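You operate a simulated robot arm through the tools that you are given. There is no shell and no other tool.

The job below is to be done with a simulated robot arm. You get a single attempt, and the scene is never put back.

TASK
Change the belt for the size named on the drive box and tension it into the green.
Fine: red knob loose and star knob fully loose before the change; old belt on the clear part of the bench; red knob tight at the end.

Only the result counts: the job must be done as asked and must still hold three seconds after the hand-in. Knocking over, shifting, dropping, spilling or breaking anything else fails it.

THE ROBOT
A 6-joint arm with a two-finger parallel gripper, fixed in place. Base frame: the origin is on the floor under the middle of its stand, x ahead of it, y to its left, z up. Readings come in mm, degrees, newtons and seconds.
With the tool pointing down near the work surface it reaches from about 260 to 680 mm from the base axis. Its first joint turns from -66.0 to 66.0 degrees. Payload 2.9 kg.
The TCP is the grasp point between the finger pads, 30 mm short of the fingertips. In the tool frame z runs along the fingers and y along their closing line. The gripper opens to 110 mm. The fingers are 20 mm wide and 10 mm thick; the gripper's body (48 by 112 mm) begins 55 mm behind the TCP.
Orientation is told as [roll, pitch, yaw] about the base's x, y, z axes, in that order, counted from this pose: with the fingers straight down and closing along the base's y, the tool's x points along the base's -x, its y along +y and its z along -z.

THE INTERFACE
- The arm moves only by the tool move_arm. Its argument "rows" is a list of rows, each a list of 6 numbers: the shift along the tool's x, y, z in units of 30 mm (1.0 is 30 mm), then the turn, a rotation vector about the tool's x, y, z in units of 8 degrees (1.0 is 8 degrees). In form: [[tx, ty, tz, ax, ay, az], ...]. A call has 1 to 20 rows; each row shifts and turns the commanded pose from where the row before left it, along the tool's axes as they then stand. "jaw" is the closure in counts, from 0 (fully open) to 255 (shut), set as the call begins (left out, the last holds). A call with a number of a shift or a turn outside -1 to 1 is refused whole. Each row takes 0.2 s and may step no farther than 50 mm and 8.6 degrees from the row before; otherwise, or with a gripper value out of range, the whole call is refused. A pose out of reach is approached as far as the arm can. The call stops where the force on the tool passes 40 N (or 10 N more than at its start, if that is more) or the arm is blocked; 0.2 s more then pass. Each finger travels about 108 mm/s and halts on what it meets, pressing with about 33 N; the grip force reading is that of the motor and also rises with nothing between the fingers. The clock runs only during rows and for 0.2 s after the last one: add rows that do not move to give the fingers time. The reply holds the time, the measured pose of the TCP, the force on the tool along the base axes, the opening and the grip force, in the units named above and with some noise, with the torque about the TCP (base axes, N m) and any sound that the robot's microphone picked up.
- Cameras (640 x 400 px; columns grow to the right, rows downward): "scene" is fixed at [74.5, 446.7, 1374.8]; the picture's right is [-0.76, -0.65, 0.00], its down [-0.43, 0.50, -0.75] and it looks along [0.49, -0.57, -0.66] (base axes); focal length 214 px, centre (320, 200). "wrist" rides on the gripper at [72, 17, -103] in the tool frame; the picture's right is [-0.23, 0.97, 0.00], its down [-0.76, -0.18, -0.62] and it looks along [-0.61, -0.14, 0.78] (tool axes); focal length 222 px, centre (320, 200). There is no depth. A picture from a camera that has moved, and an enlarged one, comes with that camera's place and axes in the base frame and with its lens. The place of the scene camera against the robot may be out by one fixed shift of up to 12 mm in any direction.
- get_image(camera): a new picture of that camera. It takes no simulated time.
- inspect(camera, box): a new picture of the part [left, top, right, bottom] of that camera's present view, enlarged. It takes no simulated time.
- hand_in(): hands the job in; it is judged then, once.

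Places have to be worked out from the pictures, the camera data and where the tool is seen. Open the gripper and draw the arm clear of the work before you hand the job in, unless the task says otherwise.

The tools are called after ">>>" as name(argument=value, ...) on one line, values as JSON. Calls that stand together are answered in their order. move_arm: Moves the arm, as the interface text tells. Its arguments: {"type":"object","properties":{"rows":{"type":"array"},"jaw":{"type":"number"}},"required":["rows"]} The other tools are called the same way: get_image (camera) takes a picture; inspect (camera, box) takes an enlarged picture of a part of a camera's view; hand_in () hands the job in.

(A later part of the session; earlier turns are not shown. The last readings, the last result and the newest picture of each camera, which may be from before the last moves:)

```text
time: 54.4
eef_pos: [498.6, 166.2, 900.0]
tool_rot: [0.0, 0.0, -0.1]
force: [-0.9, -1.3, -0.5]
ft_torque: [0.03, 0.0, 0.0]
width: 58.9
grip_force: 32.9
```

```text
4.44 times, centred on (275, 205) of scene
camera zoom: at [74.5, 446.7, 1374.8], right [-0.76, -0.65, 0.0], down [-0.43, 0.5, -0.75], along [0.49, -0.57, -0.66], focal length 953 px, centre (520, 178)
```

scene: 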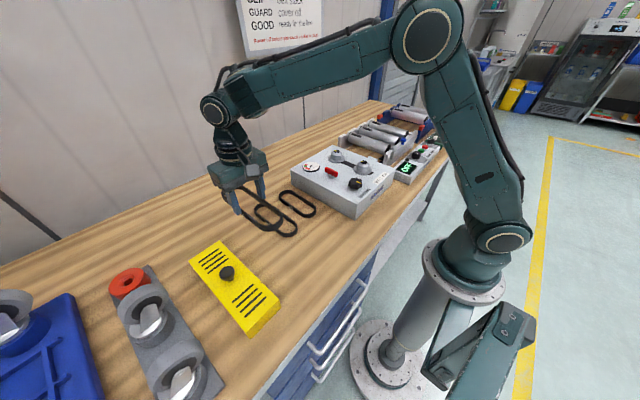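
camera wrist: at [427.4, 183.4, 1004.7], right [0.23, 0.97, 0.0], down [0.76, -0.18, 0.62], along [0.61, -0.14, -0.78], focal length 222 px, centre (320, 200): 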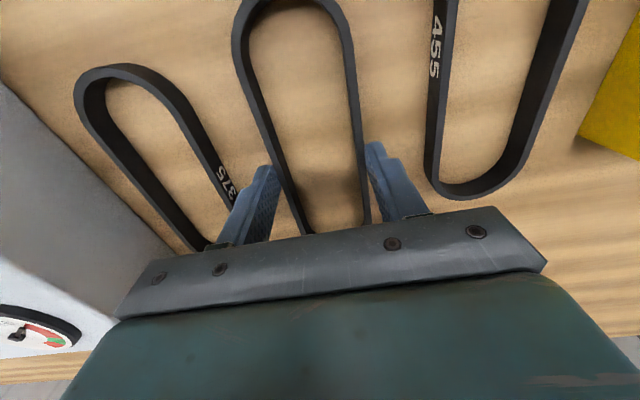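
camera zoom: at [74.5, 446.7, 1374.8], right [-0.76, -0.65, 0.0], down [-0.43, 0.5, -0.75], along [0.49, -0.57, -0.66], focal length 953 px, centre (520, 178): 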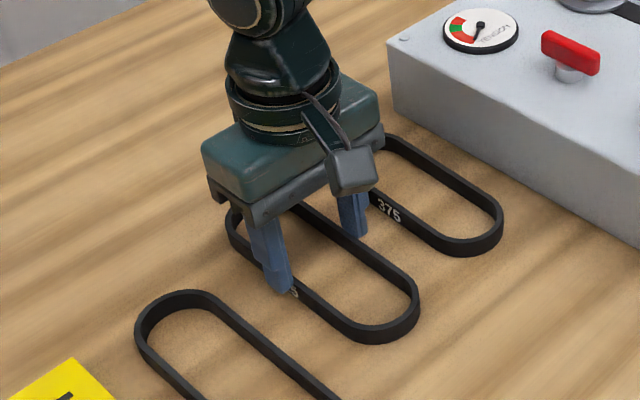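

The 415 belt is gripped (58.9 mm). Lift it straight up ~146 mm.

>>> move_arm(rows=[[0, 0, 0, 0, 0, 0], [0, 0, -0.4, 0, 0, 0], [0, 0, -0.8, 0, 0, 0], [0, 0, -0.9, 0, 0, 0], [0, 0, -0.9, 0, 0, 0], [0, 0, -0.9, 0, 0, 0], [0, 0, -0.97, 0, 0, 0], [0, 0, 0, 0, 0, 0]], jaw=200)

>>> get_image(camera="wrist")

>>> inspect(camera="scene", box=[200, 130, 340, 240])

```text
time: 56.2
eef_pos: [498.8, 167.5, 1044.0]
tool_rot: [0.0, 0.0, 0.0]
force: [0.5, -0.1, 0.1]
ft_torque: [-0.01, 0.0, -0.02]
width: 58.6
grip_force: 32.7
```

```text
taken
camera wrist: at [426.8, 184.2, 1148.5], right [0.23, 0.97, 0.0], down [0.76, -0.18, 0.62], along [0.61, -0.14, -0.78], focal length 222 px, centre (320, 200)
```

wrist: 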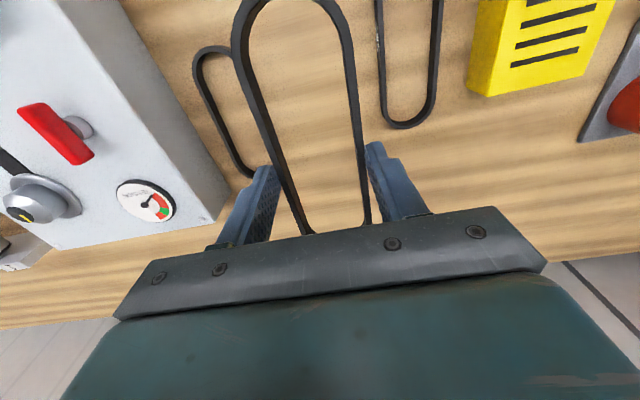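

```text
3.64 times, centred on (270, 185) of scene
camera zoom: at [74.5, 446.7, 1374.8], right [-0.76, -0.65, 0.0], down [-0.43, 0.5, -0.75], along [0.49, -0.57, -0.66], focal length 780 px, centre (502, 254)
```

zoom: 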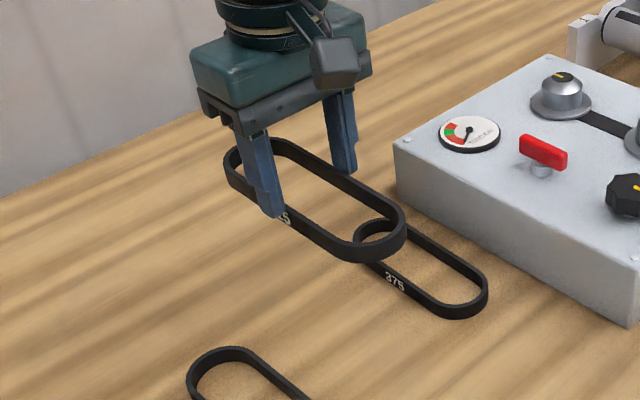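

The 415 is held level. Carry it over the pulleys: shift −47.3 mm in x and −338 mm in y (to the measured pulley midpoint), staying at this height.

>>> move_arm(rows=[[0.1314, -0.939, 0, 0, 0, 0], [0.1314, -0.939, 0, 0, 0, 0], [0.1314, -0.939, 0, 0, 0, 0], [0.1314, -0.939, 0, 0, 0, 0], [0.1314, -0.939, 0, 0, 0, 0], [0.1314, -0.939, 0, 0, 0, 0], [0.1314, -0.939, 0, 0, 0, 0], [0.1314, -0.939, 0, 0, 0, 0], [0.1314, -0.939, 0, 0, 0, 0], [0.1314, -0.939, 0, 0, 0, 0], [0.1314, -0.939, 0, 0, 0, 0], [0.1314, -0.939, 0, 0, 0, 0], [0, 0, 0, 0, 0, 0]])

>>> get_image(camera="wrist")

>>> inspect(camera="scene", box=[320, 100, 410, 190])

```text
time: 59.0
eef_pos: [451.6, -172.4, 1043.9]
tool_rot: [0.1, 0.0, 0.0]
force: [-0.2, 0.6, -0.6]
ft_torque: [0.02, 0.01, -0.01]
width: 59.1
grip_force: 33.0
```

```text
taken
camera wrist: at [379.8, -155.7, 1147.4], right [0.23, 0.97, 0.0], down [0.76, -0.18, 0.62], along [0.61, -0.14, -0.78], focal length 222 px, centre (320, 200)
```

wrist: 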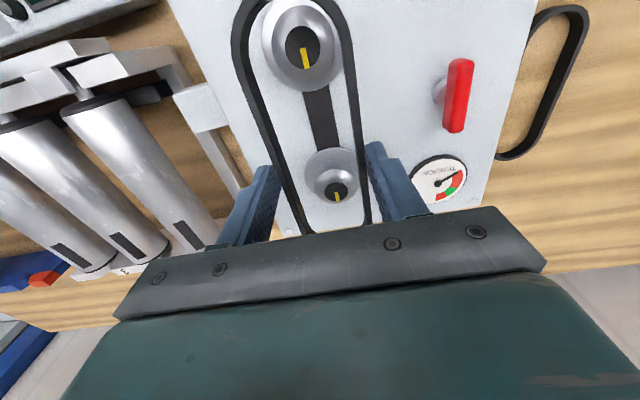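

```text
4.44 times, centred on (365, 145) of scene
camera zoom: at [74.5, 446.6, 1374.8], right [-0.76, -0.65, 0.0], down [-0.43, 0.5, -0.75], along [0.49, -0.57, -0.66], focal length 953 px, centre (120, 444)
```

zoom: 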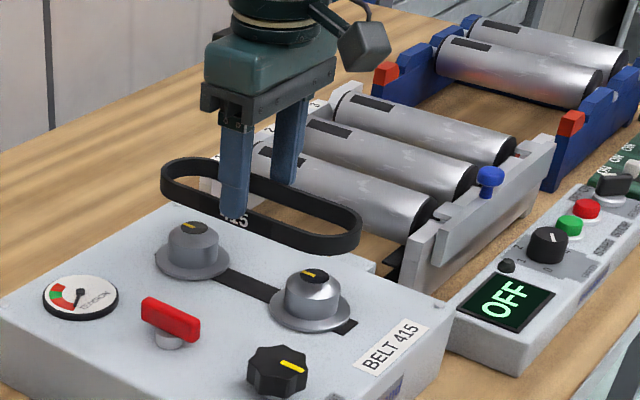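

Zooming to check cap positions against the belt in this view.

>>> inspect(camera="wrist", box=[220, 0, 380, 100])

>>> inspect(camera="wrist", box=[260, 130, 400, 240])

>>> inspect(camera="scene", box=[325, 140, 395, 180])

```text
4.00 times, centred on (300, 50) of wrist
camera zoom: at [379.8, -155.7, 1147.4], right [0.23, 0.97, 0.0], down [0.76, -0.18, 0.62], along [0.61, -0.14, -0.78], focal length 888 px, centre (400, 800)
```

zoom: 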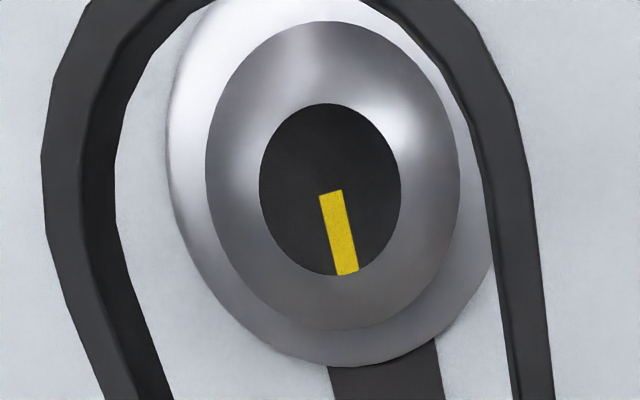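

```text
3.64 times, centred on (330, 185) of wrist
camera zoom: at [379.8, -155.7, 1147.4], right [0.23, 0.97, 0.0], down [0.76, -0.18, 0.62], along [0.61, -0.14, -0.78], focal length 808 px, centre (284, 254)
```

zoom: 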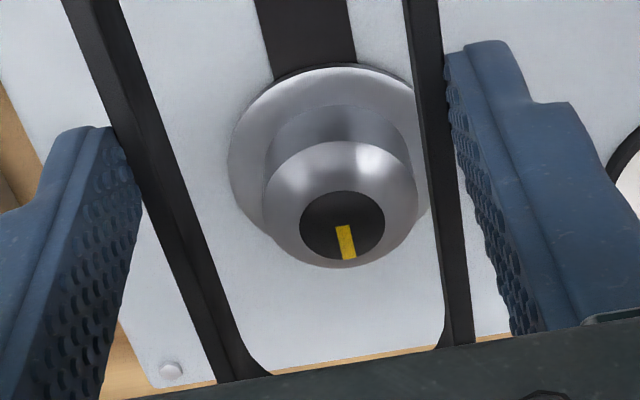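

```text
9.14 times, centred on (360, 160) of scene
camera zoom: at [74.5, 446.6, 1374.8], right [-0.76, -0.65, 0.0], down [-0.43, 0.5, -0.75], along [0.49, -0.57, -0.66], focal length 1961 px, centre (-46, 566)
```

zoom: 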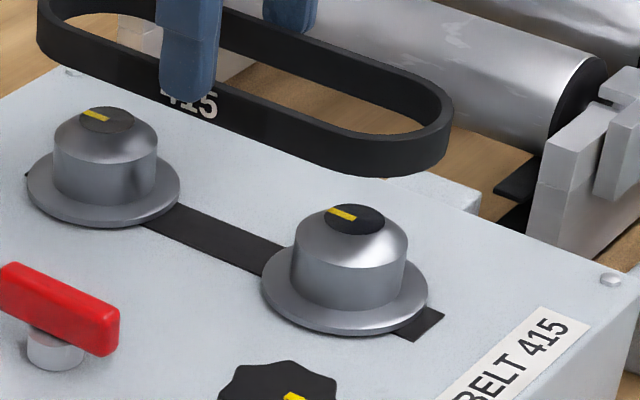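

Comparing this view with the earlier one, the caps seem a bit higher (z≈975) than assumed, which affects the x alignment. I'll move +60 mm in x for a clean parallax measurement of cap B.

>>> move_arm(rows=[[-1, 0, 0, 0, 0, 0], [-1, 0, 0, 0, 0, 0], [0, 0, 0, 0, 0, 0], [0, 0, 0, 0, 0, 0]])

>>> inspect(camera="wrist", box=[240, 70, 400, 170])

>>> get_image(camera="wrist")

```text
time: 60.0
eef_pos: [511.3, -171.9, 1042.7]
tool_rot: [0.0, -0.1, -0.1]
force: [-0.1, 0.1, -0.3]
ft_torque: [-0.01, -0.04, -0.02]
width: 58.9
grip_force: 32.6
```

```text
4.00 times, centred on (320, 120) of wrist
camera zoom: at [439.4, -154.6, 1147.2], right [0.23, 0.97, 0.0], down [0.76, -0.18, 0.62], along [0.61, -0.14, -0.78], focal length 888 px, centre (320, 520)
```

zoom: 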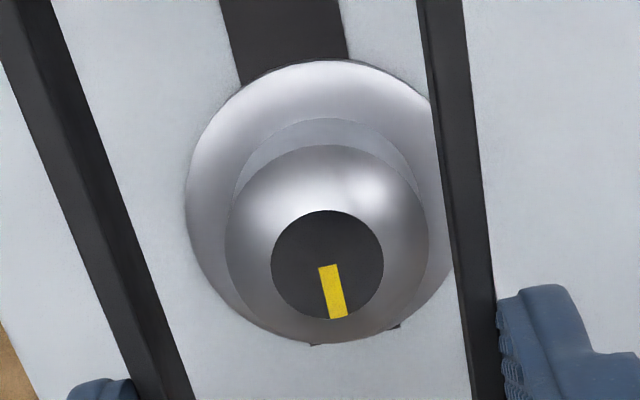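

```text
taken
camera wrist: at [439.4, -154.6, 1147.2], right [0.23, 0.97, 0.0], down [0.76, -0.18, 0.62], along [0.61, -0.14, -0.78], focal length 222 px, centre (320, 200)
```

wrist: 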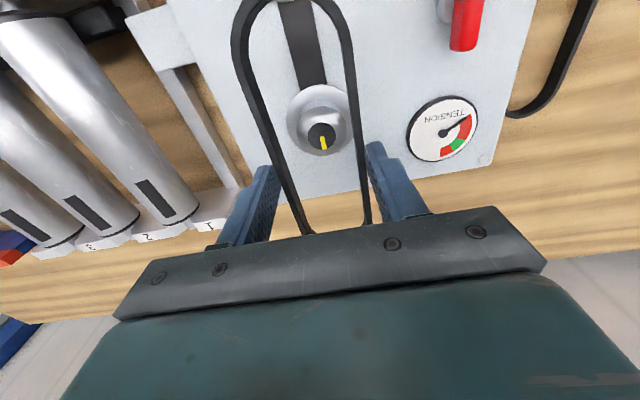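

Parallax gives cap tops at z≈969, pulley spacing ≈122 mm, midpoint ≈1 mm short of my first hover in x and ≈1.8 mm more in y. I return with those corrections and lower until the belt's underside is just above the caps.

>>> move_arm(rows=[[1, 0.06, 0, 0, 0, 0], [1, 0, 0, 0, 0, 0], [0.033, 0, 0, 0, 0, 0], [0, 0, 0.6, 0, 0, 0], [0, 0, 0.5, 0, 0, 0], [0, 0, 0, 0, 0, 0]])

>>> get_image(camera="wrist")

>>> inspect(camera="scene", box=[325, 125, 395, 180])

>>> inspect(camera="wrist", box=[220, 0, 400, 112])

>>> inspect(camera="wrist", box=[260, 130, 400, 240])

```text
time: 61.4
eef_pos: [453.7, -170.5, 1013.4]
tool_rot: [0.0, 0.0, -0.1]
force: [0.8, -0.3, 0.7]
ft_torque: [-0.02, 0.0, 0.02]
width: 58.9
grip_force: 33.3
```

```text
taken
camera wrist: at [380.6, -154.0, 1116.9], right [0.23, 0.97, 0.0], down [0.76, -0.18, 0.62], along [0.61, -0.14, -0.78], focal length 222 px, centre (320, 200)
```

wrist: 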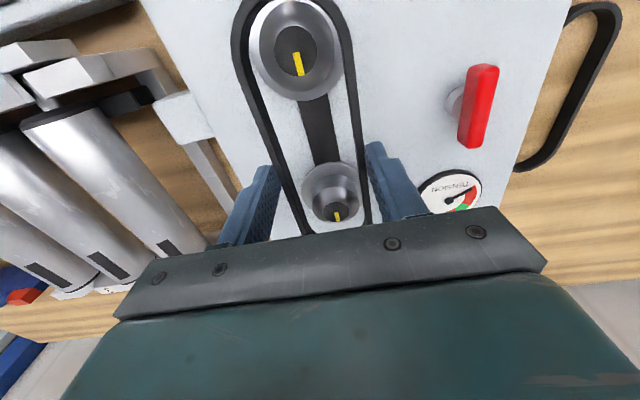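

```text
7.27 times, centred on (360, 152) of scene
camera zoom: at [74.5, 446.6, 1374.8], right [-0.76, -0.65, 0.0], down [-0.43, 0.5, -0.75], along [0.49, -0.57, -0.66], focal length 1560 px, centre (29, 546)
```

zoom: 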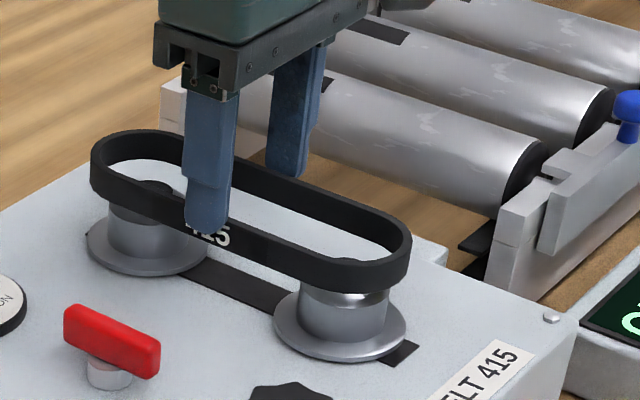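

```text
3.56 times, centred on (310, 56) of wrist
camera zoom: at [380.6, -154.0, 1116.9], right [0.23, 0.97, 0.0], down [0.76, -0.18, 0.62], along [0.61, -0.14, -0.78], focal length 790 px, centre (356, 712)
```

zoom: 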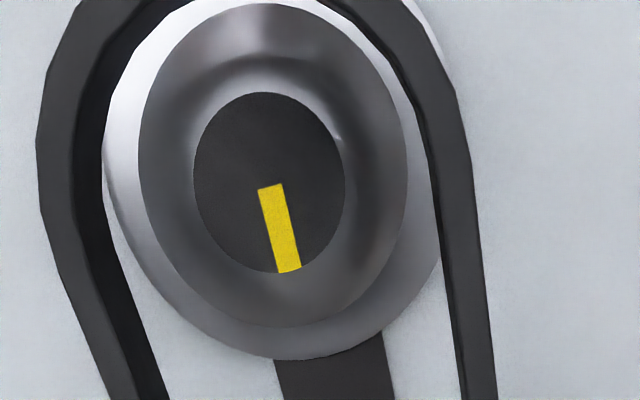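

```text
3.64 times, centred on (330, 185) of wrist
camera zoom: at [380.6, -154.0, 1116.9], right [0.23, 0.97, 0.0], down [0.76, -0.18, 0.62], along [0.61, -0.14, -0.78], focal length 808 px, centre (284, 254)
```

zoom: 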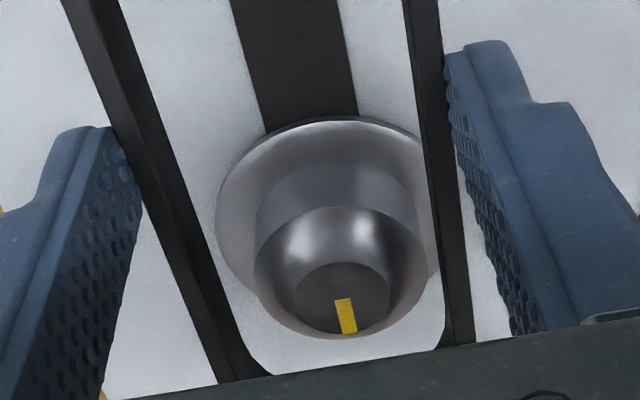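

Averaging all views with the reported camera poses puts the pulleys at x≈389.6 and 510.3 (mid 450), y≈−169.7, caps z≈972, while the TCP actually reads ≈453/−170.7. I correct by −2.7 mm x and +0.9 mm y, and let it settle.

>>> move_arm(rows=[[0.09, 0.028, 0, 0, 0, 0], [0, 0, 0, 0, 0, 0], [0, 0, 0, 0, 0, 0]])

>>> inspect(camera="wrist", box=[220, 0, 400, 112])

>>> inspect(camera="wrist", box=[260, 130, 400, 240])

>>> inspect(camera="scene", box=[325, 125, 395, 180])

```text
time: 62.2
eef_pos: [449.4, -169.8, 1013.2]
tool_rot: [0.1, 0.0, 0.0]
force: [1.0, -0.2, -0.1]
ft_torque: [0.01, 0.01, 0.03]
width: 58.8
grip_force: 33.1
```

```text
3.56 times, centred on (310, 56) of wrist
camera zoom: at [377.9, -153.1, 1117.1], right [0.23, 0.97, 0.0], down [0.76, -0.18, 0.62], along [0.61, -0.14, -0.78], focal length 790 px, centre (356, 712)
```

zoom: 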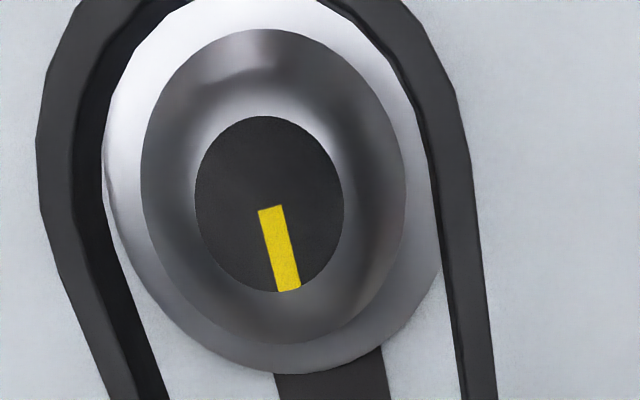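

```text
3.64 times, centred on (330, 185) of wrist
camera zoom: at [377.9, -153.1, 1117.1], right [0.23, 0.97, 0.0], down [0.76, -0.18, 0.62], along [0.61, -0.14, -0.78], focal length 808 px, centre (284, 254)
```

zoom: 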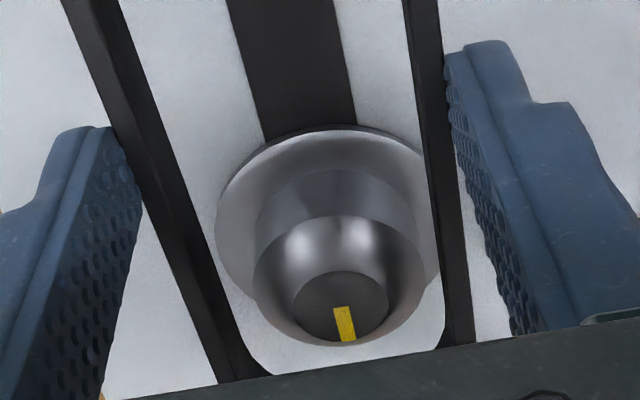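

```text
7.27 times, centred on (360, 152) of scene
camera zoom: at [74.5, 446.7, 1374.8], right [-0.76, -0.65, 0.0], down [-0.43, 0.5, -0.75], along [0.49, -0.57, -0.66], focal length 1560 px, centre (29, 546)
```

zoom: 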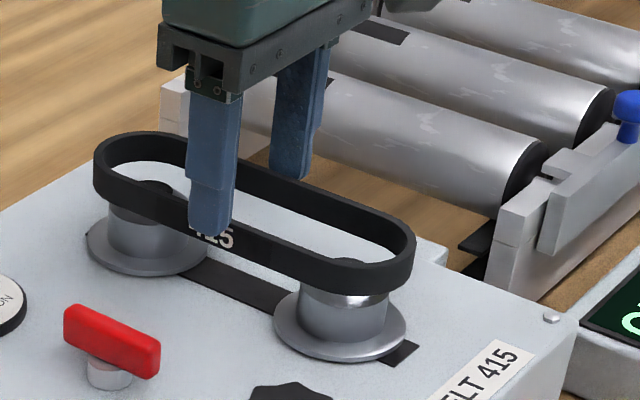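

Now the caps are symmetric about the TCP (−60.6/+59.5 mm in x, +0.5 mm in y) — well aligned. Lower the belt over the cones in small steps.

>>> move_arm(rows=[[0, 0, 0.1, 0, 0, 0], [0, 0, 0.1, 0, 0, 0], [0, 0, 0.1, 0, 0, 0], [0, 0, 0.1, 0, 0, 0], [0, 0, 0, 0, 0, 0]])

>>> inspect(camera="scene", box=[325, 125, 395, 180])

>>> get_image(camera="wrist")

```text
time: 63.4
eef_pos: [449.1, -169.9, 1000.7]
tool_rot: [0.0, 0.0, -0.1]
force: [0.7, 0.2, -0.9]
ft_torque: [-0.02, 0.02, 0.0]
width: 58.9
grip_force: 32.8
```

```text
7.27 times, centred on (360, 152) of scene
camera zoom: at [74.5, 446.7, 1374.8], right [-0.76, -0.65, 0.0], down [-0.43, 0.5, -0.75], along [0.49, -0.57, -0.66], focal length 1560 px, centre (29, 546)
```

zoom: 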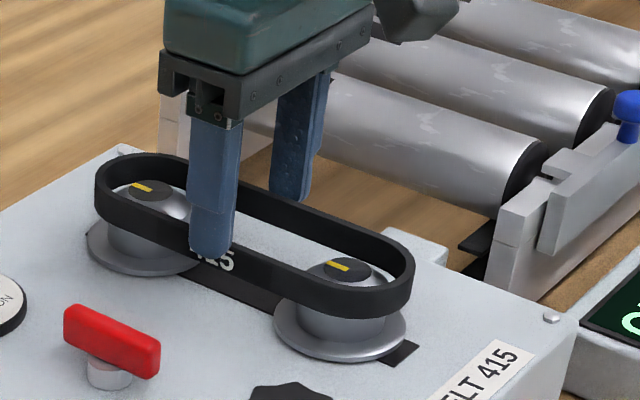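

```text
taken
camera wrist: at [376.1, -152.6, 1105.3], right [0.23, 0.97, 0.0], down [0.76, -0.18, 0.62], along [0.61, -0.14, -0.78], focal length 222 px, centre (320, 200)
```

wrist: 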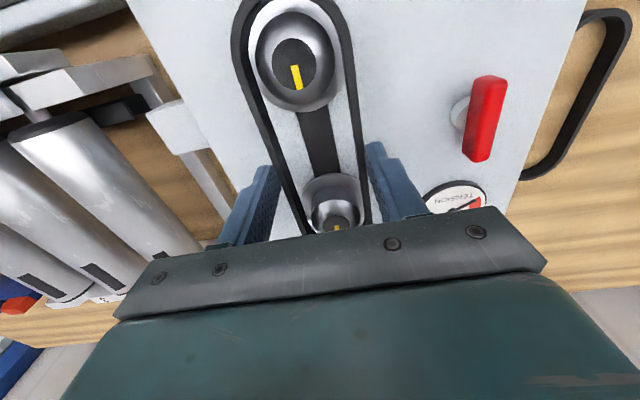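

No contact so far. Zooming to check the cones inside the belt loop before going further.

>>> inspect(camera="wrist", box=[220, 0, 400, 112])

>>> inspect(camera="wrist", box=[260, 150, 400, 240])

```text
3.56 times, centred on (310, 56) of wrist
camera zoom: at [376.1, -152.6, 1105.3], right [0.23, 0.97, 0.0], down [0.76, -0.18, 0.62], along [0.61, -0.14, -0.78], focal length 790 px, centre (356, 712)
```

zoom: 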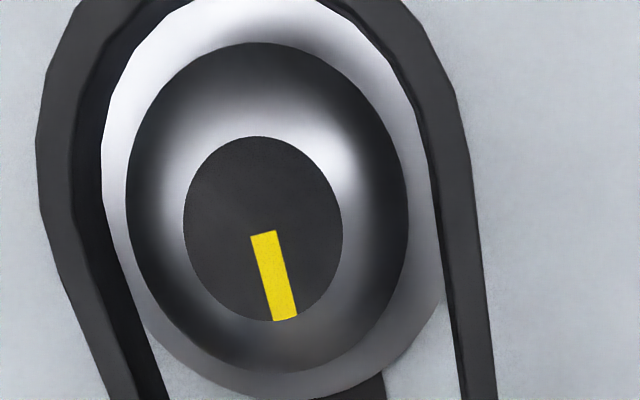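

```text
4.44 times, centred on (330, 195) of wrist
camera zoom: at [376.1, -152.6, 1105.3], right [0.23, 0.97, 0.0], down [0.76, -0.18, 0.62], along [0.61, -0.14, -0.78], focal length 987 px, centre (276, 222)
```

zoom: 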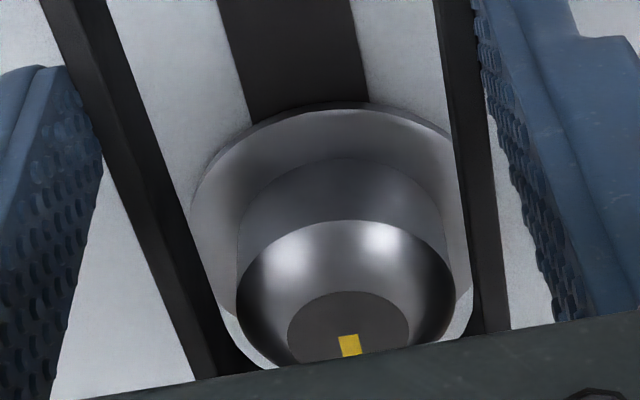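

The TCP drifted ~1–2 mm toward −x while descending (cap A now −58.8 mm). I correct +1.8 mm in x and continue down 9 mm.

>>> move_arm(rows=[[-0.06, 0, 0, 0, 0, 0], [0, 0, 0.1, 0, 0, 0], [0, 0, 0.1, 0, 0, 0], [0, 0, 0.1, 0, 0, 0], [0, 0, 0, 0, 0, 0]])

>>> inspect(camera="scene", box=[325, 125, 395, 180])

>>> inspect(camera="wrist", box=[220, 0, 400, 112])

>>> inspect(camera="wrist", box=[260, 150, 400, 240])

```text
time: 64.6
eef_pos: [449.5, -168.6, 992.7]
tool_rot: [0.0, 0.0, 0.0]
force: [-0.6, -0.2, -0.5]
ft_torque: [-0.01, -0.05, -0.01]
width: 59.0
grip_force: 33.3
```

```text
7.27 times, centred on (360, 152) of scene
camera zoom: at [74.5, 446.7, 1374.8], right [-0.76, -0.65, 0.0], down [-0.43, 0.5, -0.75], along [0.49, -0.57, -0.66], focal length 1560 px, centre (29, 546)
```

zoom: 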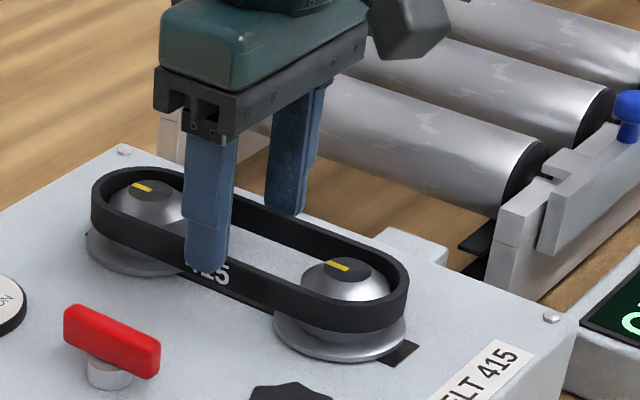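

```text
3.56 times, centred on (310, 56) of wrist
camera zoom: at [377.4, -151.6, 1097.2], right [0.23, 0.97, 0.0], down [0.76, -0.18, 0.62], along [0.61, -0.14, -0.78], focal length 790 px, centre (356, 712)
```

zoom: 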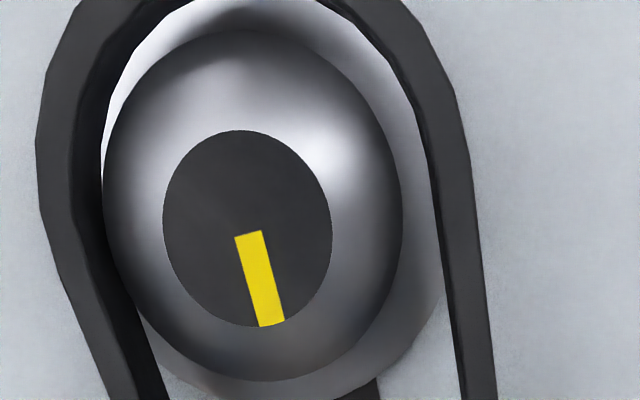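

```text
4.44 times, centred on (330, 195) of wrist
camera zoom: at [377.4, -151.6, 1097.2], right [0.23, 0.97, 0.0], down [0.76, -0.18, 0.62], along [0.61, -0.14, -0.78], focal length 987 px, centre (276, 222)
```

zoom: 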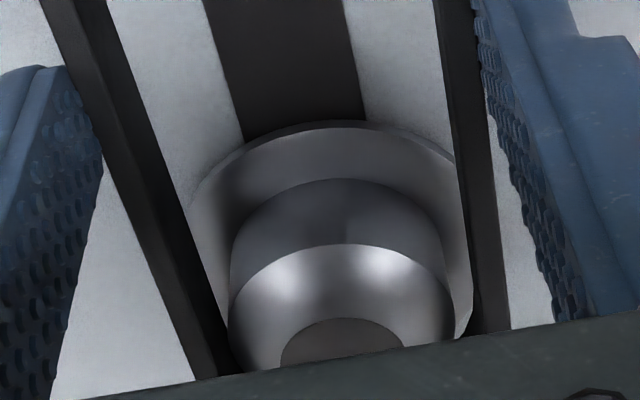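

Readings show the belt ~1.2 mm high in y and ~0.7 mm low in x relative to the pulleys. Correct that and lower another 6 mm.

>>> move_arm(rows=[[-0.023, -0.038, 0, 0, 0, 0], [0, 0, 0.1, 0, 0, 0], [0, 0, 0.1, 0, 0, 0], [0, 0, 0, 0, 0, 0]])

>>> inspect(camera="scene", box=[325, 125, 395, 180])

>>> inspect(camera="wrist", box=[220, 0, 400, 112])

>>> inspect(camera="wrist", box=[260, 150, 400, 240])

```text
time: 65.6
eef_pos: [449.1, -171.1, 986.8]
tool_rot: [-0.1, 0.0, 0.0]
force: [-0.3, 0.1, -0.1]
ft_torque: [0.02, -0.05, 0.03]
width: 59.2
grip_force: 33.3
```

```text
7.27 times, centred on (360, 152) of scene
camera zoom: at [74.5, 446.7, 1374.8], right [-0.76, -0.65, 0.0], down [-0.43, 0.5, -0.75], along [0.49, -0.57, -0.66], focal length 1560 px, centre (29, 546)
```

zoom: 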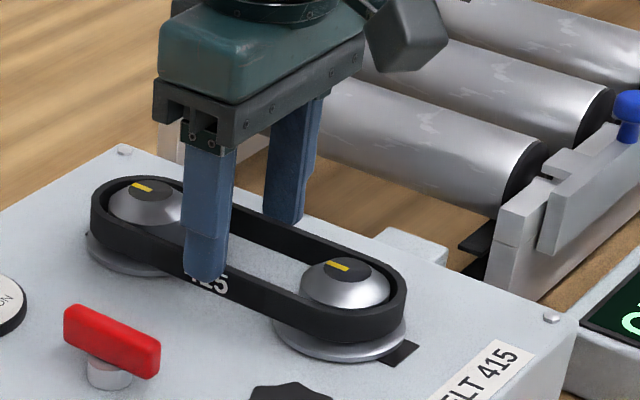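

```text
3.56 times, centred on (310, 56) of wrist
camera zoom: at [378.0, -152.3, 1091.3], right [0.23, 0.97, 0.0], down [0.76, -0.18, 0.62], along [0.61, -0.14, -0.78], focal length 790 px, centre (356, 712)
```

zoom: 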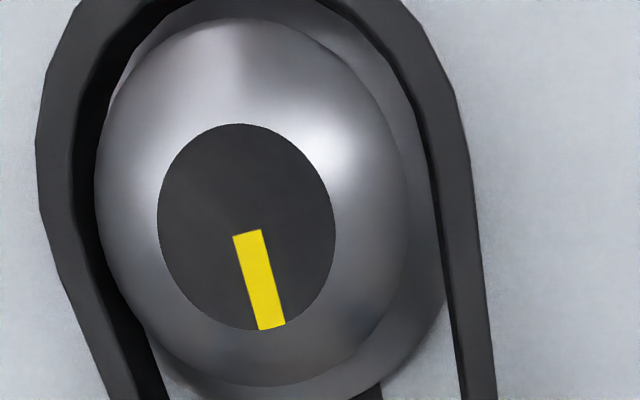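

```text
4.44 times, centred on (330, 195) of wrist
camera zoom: at [378.0, -152.3, 1091.3], right [0.23, 0.97, 0.0], down [0.76, -0.18, 0.62], along [0.61, -0.14, -0.78], focal length 987 px, centre (276, 222)
```

zoom: 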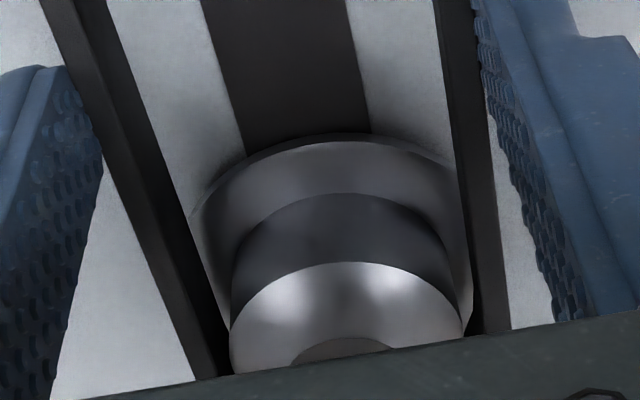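

The belt is around both pulley bodies with no contact force. Lower the last few millimetres until it rests on the flanges.

>>> move_arm(rows=[[0, 0, 0.06, 0, 0, 0], [0, 0, 0.06, 0, 0, 0], [0, 0, 0, 0, 0, 0]])

>>> inspect(camera="scene", box=[325, 125, 395, 180])

```text
time: 66.4
eef_pos: [449.9, -168.1, 982.7]
tool_rot: [0.0, -0.1, 0.0]
force: [0.4, -0.4, 0.6]
ft_torque: [0.01, 0.0, -0.01]
width: 58.8
grip_force: 32.8
```

```text
7.27 times, centred on (360, 152) of scene
camera zoom: at [74.5, 446.7, 1374.8], right [-0.76, -0.65, 0.0], down [-0.43, 0.5, -0.75], along [0.49, -0.57, -0.66], focal length 1560 px, centre (29, 546)
```

zoom: 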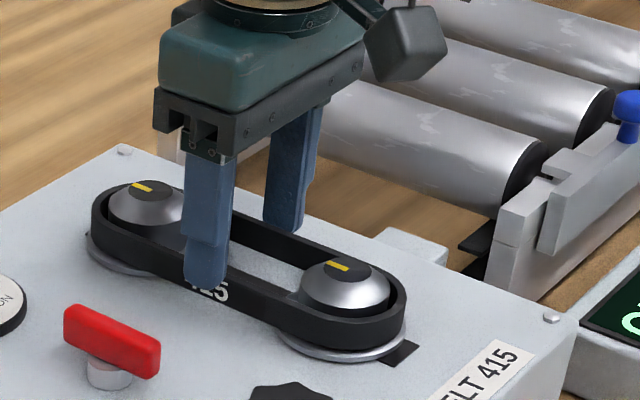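

>>> move_arm(rows=[[0, 0, 0.05, 0, 0, 0], [0, 0, 0.05, 0, 0, 0], [0, 0, 0, 0, 0, 0]])

>>> inspect(camera="scene", box=[325, 125, 395, 180])

```text
time: 67.2
eef_pos: [449.0, -169.3, 982.0]
tool_rot: [-0.2, -0.2, 0.0]
force: [-8.5, 0.1, 20.7]
ft_torque: [-0.56, 0.34, -0.08]
width: 58.8
grip_force: 33.3
```

```text
7.27 times, centred on (360, 152) of scene
camera zoom: at [74.0, 446.8, 1374.8], right [-0.76, -0.65, 0.0], down [-0.43, 0.5, -0.75], along [0.49, -0.57, -0.66], focal length 1560 px, centre (29, 546)
```

zoom: 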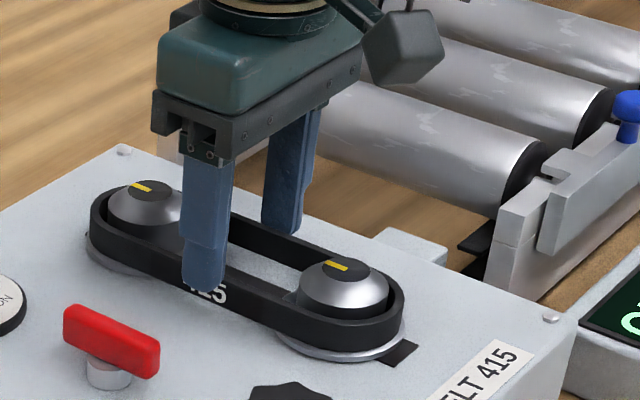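

Contact at TCP ≈ 981–982 with 20 N, as predicted for the flanges. Release the belt gently and rise straight up for a look.

>>> move_arm(rows=[[0, 0, -0.03, 0, 0, 0], [0, 0, 0, 0, 0, 0], [0, 0, 0, 0, 0, 0]], jaw=70)

>>> move_arm(rows=[[0, 0, -0.3, 0, 0, 0], [0, 0, -0.7, 0, 0, 0], [0, 0, -1, 0, 0, 0], [0, 0, -1, 0, 0, 0], [0, 0, -1, 0, 0, 0], [0, 0, 0, 0, 0, 0]])

>>> get_image(camera="wrist")

>>> inspect(camera="scene", box=[285, 125, 405, 215])

```text
time: 68.0
eef_pos: [451.2, -169.3, 980.5]
tool_rot: [0.0, 0.0, 0.0]
force: [-0.4, -0.6, 0.4]
ft_torque: [-0.01, -0.02, -0.04]
width: 79.8
grip_force: 0.1
```

```text
time: 69.4
eef_pos: [451.3, -169.0, 1101.5]
tool_rot: [0.0, -0.1, 0.1]
force: [-0.1, -0.4, 0.6]
ft_torque: [0.01, 0.0, 0.02]
width: 79.8
grip_force: 0.1
```

```text
taken
camera wrist: at [378.9, -151.5, 1205.4], right [0.23, 0.97, 0.0], down [0.76, -0.18, 0.62], along [0.61, -0.14, -0.78], focal length 222 px, centre (320, 200)
```

wrist: 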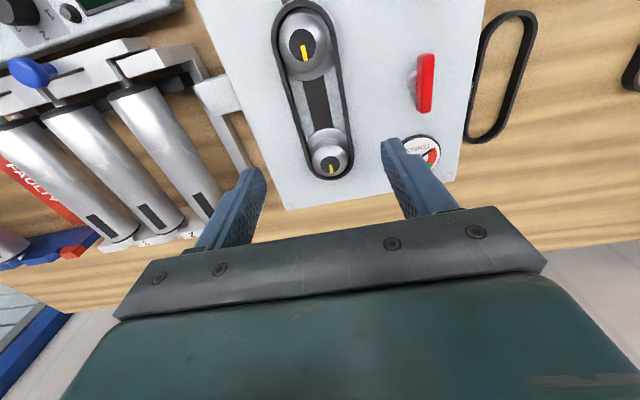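

```text
4.44 times, centred on (345, 170) of scene
camera zoom: at [74.5, 446.7, 1374.8], right [-0.76, -0.65, 0.0], down [-0.43, 0.5, -0.75], along [0.49, -0.57, -0.66], focal length 953 px, centre (209, 333)
```

zoom: 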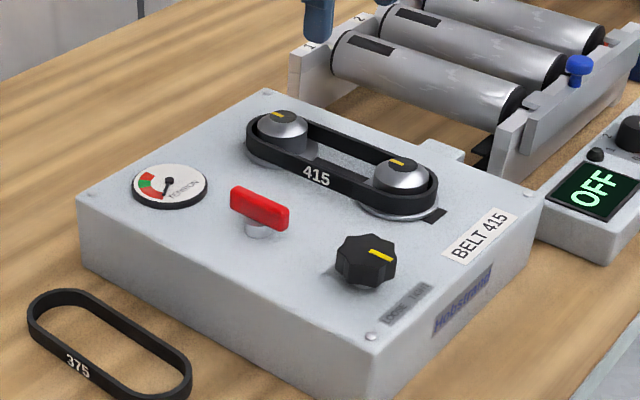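

The 415 belt sits over both pulleys. Next, tension: move over the star knob (350, −60) and yaw to +77° so I have range for a clockwise turn.

>>> move_arm(rows=[[0.844, 0.908, 0, 0, 0, 0], [0.844, 0.908, 0, 0, 0, 0], [0.844, 0.908, 0, 0, 0, 0], [0.844, 0.908, 0, 0, 0, 0], [0, 0, 0, 0, 0, -0.9625], [0, 0, 0, 0, 0, -0.9625], [0, 0, 0, 0, 0, -0.9625], [0, 0, 0, 0, 0, -0.9625], [0, 0, 0, 0, 0, -0.9625], [0, 0, 0, 0, 0, -0.9625], [0, 0, 0, 0, 0, -0.9625], [0, 0, 0, 0, 0, -0.9625], [0, 0, 0, 0, 0, -0.9625], [0, 0, 0, 0, 0, -0.9625], [0, 0, 0.8, 0, 0, 0], [0, 0, 0.8, 0, 0, 0], [0, 0, 0.8, 0, 0, 0], [0, 0, 0, 0, 0, 0]], jaw=90)

>>> get_image(camera="wrist")

>>> inspect(camera="wrist", box=[220, 60, 420, 220])

>>> inspect(camera="scene", box=[285, 125, 405, 215])

```text
time: 73.2
eef_pos: [350.7, -61.4, 1030.3]
tool_rot: [0.0, 0.0, 77.0]
force: [0.0, -0.1, -0.7]
ft_torque: [0.03, 0.01, -0.01]
width: 71.3
grip_force: 0.0
```

```text
taken
camera wrist: at [318.2, -128.2, 1133.9], right [-0.9, 0.44, 0.0], down [0.34, 0.7, 0.62], along [0.27, 0.56, -0.78], focal length 222 px, centre (320, 200)
```

wrist: 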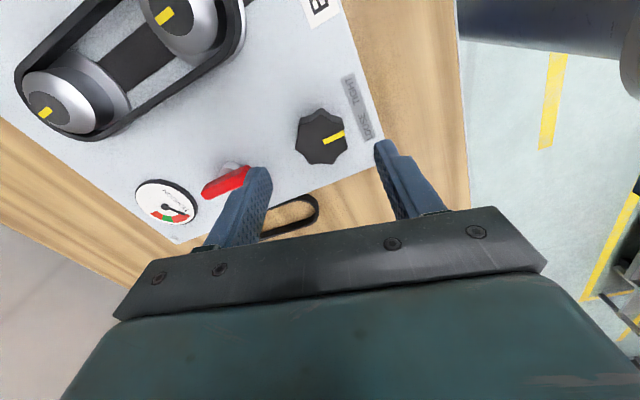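

```text
2.50 times, centred on (320, 140) of wrist
camera zoom: at [318.2, -128.2, 1133.9], right [-0.9, 0.44, 0.0], down [0.34, 0.7, 0.62], along [0.27, 0.56, -0.78], focal length 555 px, centre (320, 350)
```

zoom: 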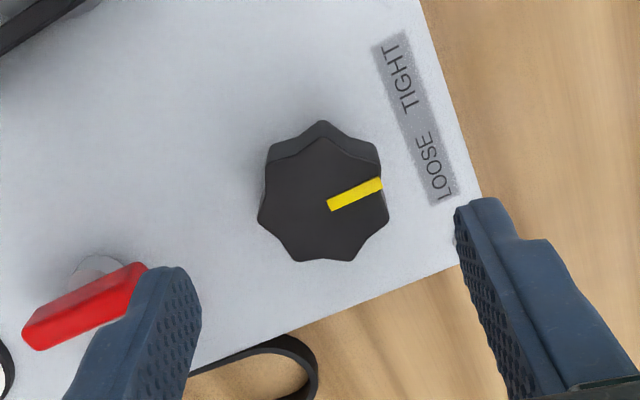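

```text
4.44 times, centred on (345, 170) of scene
camera zoom: at [74.5, 446.7, 1374.8], right [-0.76, -0.65, 0.0], down [-0.43, 0.5, -0.75], along [0.49, -0.57, -0.66], focal length 953 px, centre (209, 333)
```

zoom: 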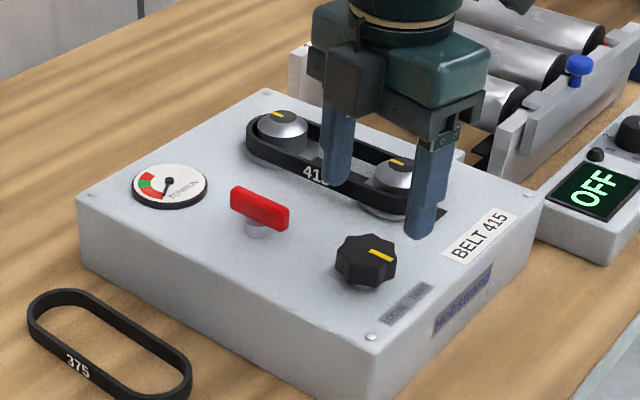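

Knob is centred; pointer faces the label. Descend to TCP ≈ 978 and close on the star knob.

>>> move_arm(rows=[[-0.029, 0.024, 0.6, 0, 0, 0], [0, 0, 0.6, 0, 0, 0], [0, 0, 0.54, 0, 0, 0], [0, 0, 0, 0, 0, 0]], jaw=90)

>>> move_arm(rows=[[0, 0, 0, 0, 0, 0], [0, 0, 0, 0, 0, 0], [0, 0, 0, 0, 0, 0]], jaw=255)

>>> inspect(camera="wrist", box=[200, 80, 440, 240])

>>> inspect(camera="scene", box=[285, 125, 405, 215])

```text
time: 74.2
eef_pos: [350.2, -60.5, 977.2]
tool_rot: [0.0, 0.0, 77.0]
force: [0.2, -0.4, -0.3]
ft_torque: [-0.03, 0.01, 0.02]
width: 70.9
grip_force: 0.0
```

```text
time: 75.0
eef_pos: [350.8, -61.5, 976.8]
tool_rot: [-0.2, -0.1, 77.0]
force: [11.2, -3.3, -10.3]
ft_torque: [-0.14, -0.53, 0.03]
width: 42.5
grip_force: 45.0
```

```text
2.50 times, centred on (320, 160) of wrist
camera zoom: at [318.2, -127.6, 1081.2], right [-0.9, 0.44, 0.0], down [0.34, 0.7, 0.62], along [0.28, 0.56, -0.78], focal length 555 px, centre (320, 300)
```

zoom: 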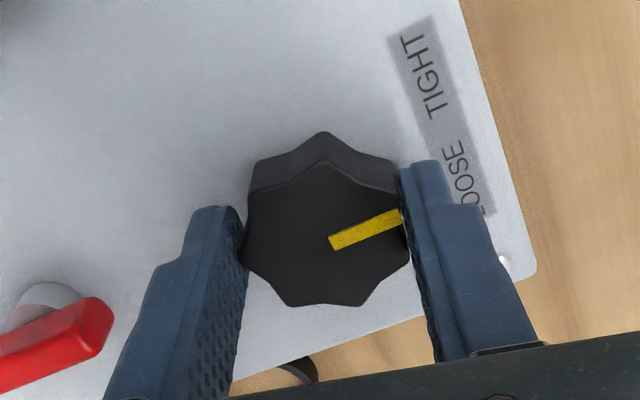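

```text
4.44 times, centred on (345, 170) of scene
camera zoom: at [74.9, 446.6, 1374.8], right [-0.76, -0.65, 0.0], down [-0.43, 0.5, -0.75], along [0.49, -0.57, -0.66], focal length 953 px, centre (209, 333)
```

zoom: 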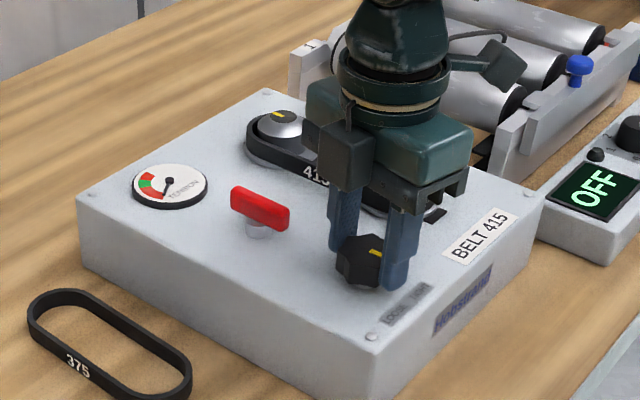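

Gripped (42.5 mm). Turn clockwise 24° and check gauge and belt.

>>> move_arm(rows=[[0, 0, 0, 0, 0, 0.6], [0, 0, 0, 0, 0, 0.6], [0, 0, 0, 0, 0, 0.6], [0, 0, 0, 0, 0, 0.6], [0, 0, 0, 0, 0, 0.6], [0, 0, 0, 0, 0, 0]])

>>> inspect(camera="scene", box=[285, 125, 405, 215])

>>> inspect(camera="scene", box=[295, 150, 335, 180])

```text
time: 76.4
eef_pos: [350.0, -61.3, 977.6]
tool_rot: [-0.2, -0.1, 52.9]
force: [11.9, -9.1, 0.5]
ft_torque: [0.65, -1.11, -0.03]
width: 42.7
grip_force: 44.5
```

```text
4.44 times, centred on (345, 170) of scene
camera zoom: at [74.8, 446.4, 1374.9], right [-0.76, -0.65, 0.0], down [-0.43, 0.5, -0.75], along [0.49, -0.57, -0.66], focal length 953 px, centre (209, 333)
```

zoom: 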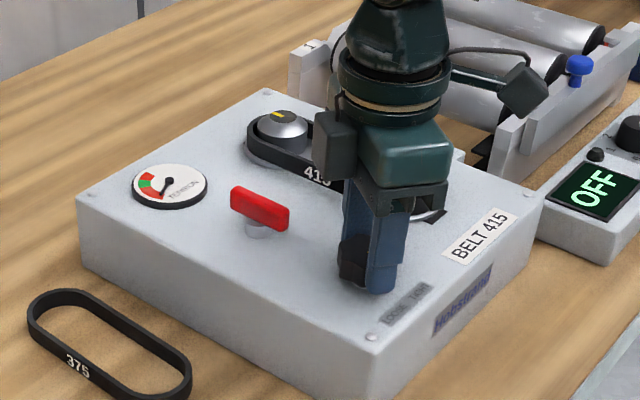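

```text
13.33 times, centred on (315, 165) of scene
camera zoom: at [74.8, 446.4, 1374.9], right [-0.76, -0.65, 0.0], down [-0.43, 0.5, -0.75], along [0.49, -0.57, -0.66], focal length 2860 px, centre (387, 667)
```

zoom: 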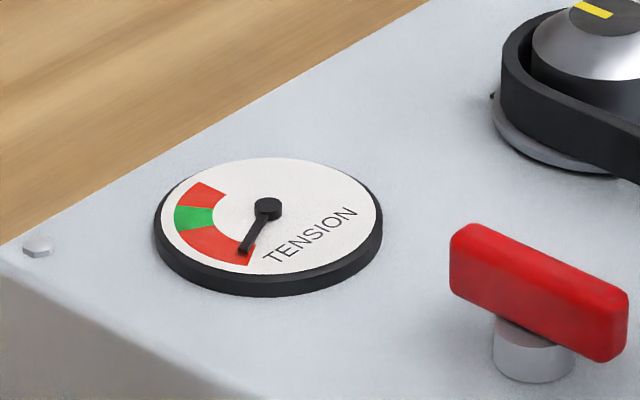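

Needle still at the low end. Continue clockwise 24° with a small trim for side load.

>>> move_arm(rows=[[0, -0.029, 0, 0, 0, 0], [0, 0, 0, 0, 0, 0.6], [0, 0, 0, 0, 0, 0.6], [0, 0, 0, 0, 0, 0.6], [0, 0, 0, 0, 0, 0.6], [0, 0, 0, 0, 0, 0.6], [0, 0, 0, 0, 0, 0]])

>>> inspect(camera="scene", box=[285, 125, 405, 215])

>>> inspect(camera="scene", box=[295, 150, 335, 180])

```text
time: 78.0
eef_pos: [349.9, -61.6, 976.8]
tool_rot: [0.0, 0.0, 28.9]
force: [3.6, -9.9, 25.4]
ft_torque: [-0.56, 0.27, 0.02]
width: 42.6
grip_force: 45.2
```

```text
4.44 times, centred on (345, 170) of scene
camera zoom: at [74.3, 446.5, 1374.9], right [-0.76, -0.65, 0.0], down [-0.43, 0.5, -0.75], along [0.49, -0.57, -0.66], focal length 953 px, centre (209, 333)
```

zoom: 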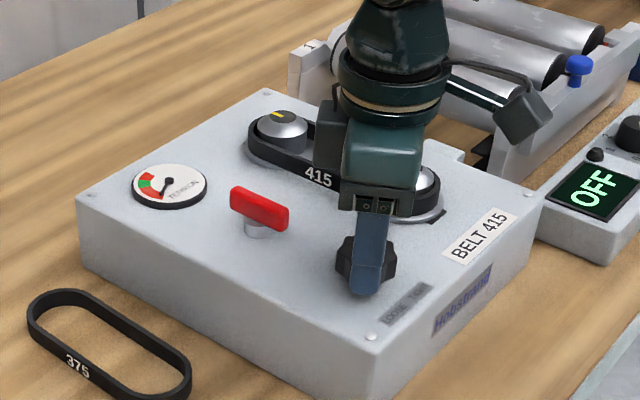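

```text
13.33 times, centred on (315, 165) of scene
camera zoom: at [74.3, 446.5, 1374.9], right [-0.76, -0.65, 0.0], down [-0.43, 0.5, -0.75], along [0.49, -0.57, -0.66], focal length 2860 px, centre (387, 667)
```

zoom: 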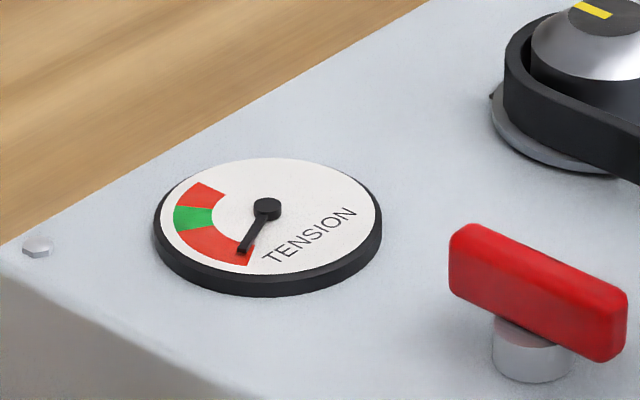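

The belt is moving with pulley A (slack being taken up); needle unchanged. Ease the 25 N vertical load and continue 24° more.

>>> move_arm(rows=[[0, 0, -0.025, 0, 0, 0], [0, 0, 0, 0, 0, 0.5], [0, 0, 0, 0, 0, 0.5], [0, 0, 0, 0, 0, 0.5], [0, 0, 0, 0, 0, 0.5], [0, 0, 0, 0, 0, 0.5], [0, 0, 0, 0, 0, 0.5], [0, 0, 0, 0, 0, 0]])

>>> inspect(camera="scene", box=[285, 125, 405, 215])

>>> inspect(camera="scene", box=[295, 150, 335, 180])

```text
time: 79.8
eef_pos: [350.3, -60.2, 977.2]
tool_rot: [0.1, 0.2, 5.0]
force: [3.2, -15.3, -14.2]
ft_torque: [-0.33, 1.23, -0.01]
width: 42.4
grip_force: 45.1
```

```text
4.44 times, centred on (345, 170) of scene
camera zoom: at [74.8, 446.2, 1374.9], right [-0.76, -0.65, 0.0], down [-0.43, 0.5, -0.75], along [0.49, -0.57, -0.66], focal length 953 px, centre (209, 333)
```

zoom: 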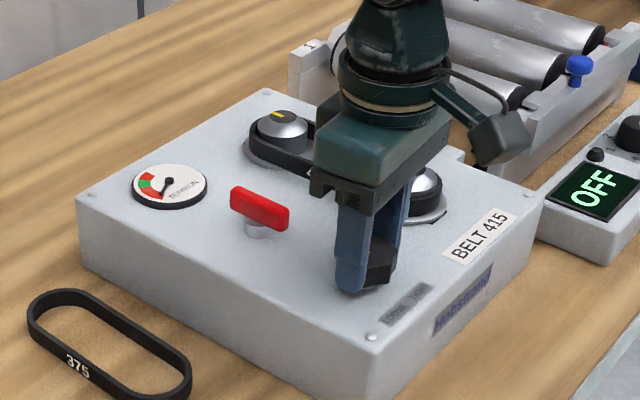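

```text
13.33 times, centred on (315, 165) of scene
camera zoom: at [74.8, 446.2, 1374.9], right [-0.76, -0.65, 0.0], down [-0.43, 0.5, -0.75], along [0.49, -0.57, -0.66], focal length 2860 px, centre (387, 667)
```

zoom: 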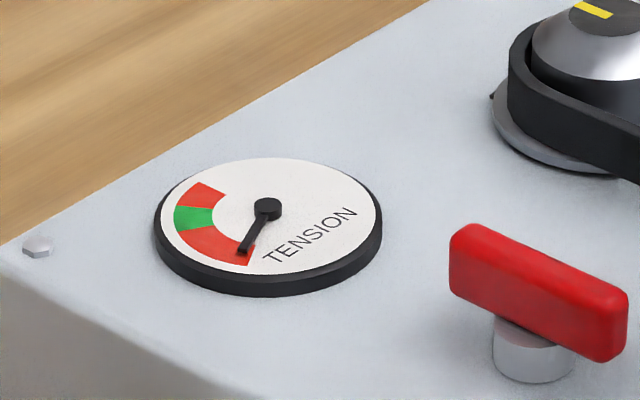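

Slack nearly gone at pulley B. Continue clockwise in 16° increments, watching the needle.

>>> move_arm(rows=[[0, -0.03, 0.015, 0, 0, 0], [0, 0, 0, 0, 0, 0.5], [0, 0, 0, 0, 0, 0.5], [0, 0, 0, 0, 0, 0.5], [0, 0, 0, 0, 0, 0.5], [0, 0, 0, 0, 0, 0]])

>>> inspect(camera="scene", box=[295, 150, 335, 180])

>>> inspect(camera="scene", box=[325, 135, 405, 205])

```text
time: 81.2
eef_pos: [348.9, -60.5, 976.0]
tool_rot: [0.0, 0.1, -11.0]
force: [-8.6, -5.5, -6.3]
ft_torque: [0.45, 0.17, -0.02]
width: 42.7
grip_force: 45.3
```

```text
13.33 times, centred on (315, 165) of scene
camera zoom: at [74.3, 446.5, 1374.8], right [-0.76, -0.65, 0.0], down [-0.43, 0.5, -0.75], along [0.49, -0.57, -0.66], focal length 2860 px, centre (387, 667)
```

zoom: 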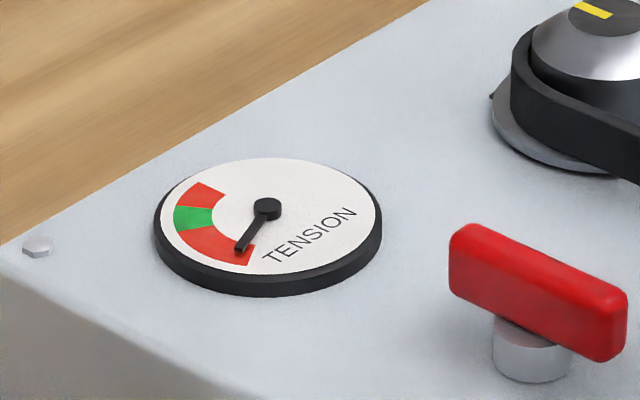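

```text
5.71 times, centred on (365, 170) of scene
camera zoom: at [74.3, 446.5, 1374.8], right [-0.76, -0.65, 0.0], down [-0.43, 0.5, -0.75], along [0.49, -0.57, -0.66], focal length 1226 px, centre (63, 371)
```

zoom: 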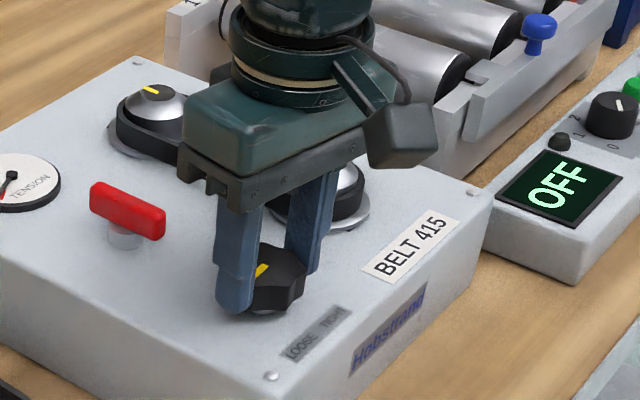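

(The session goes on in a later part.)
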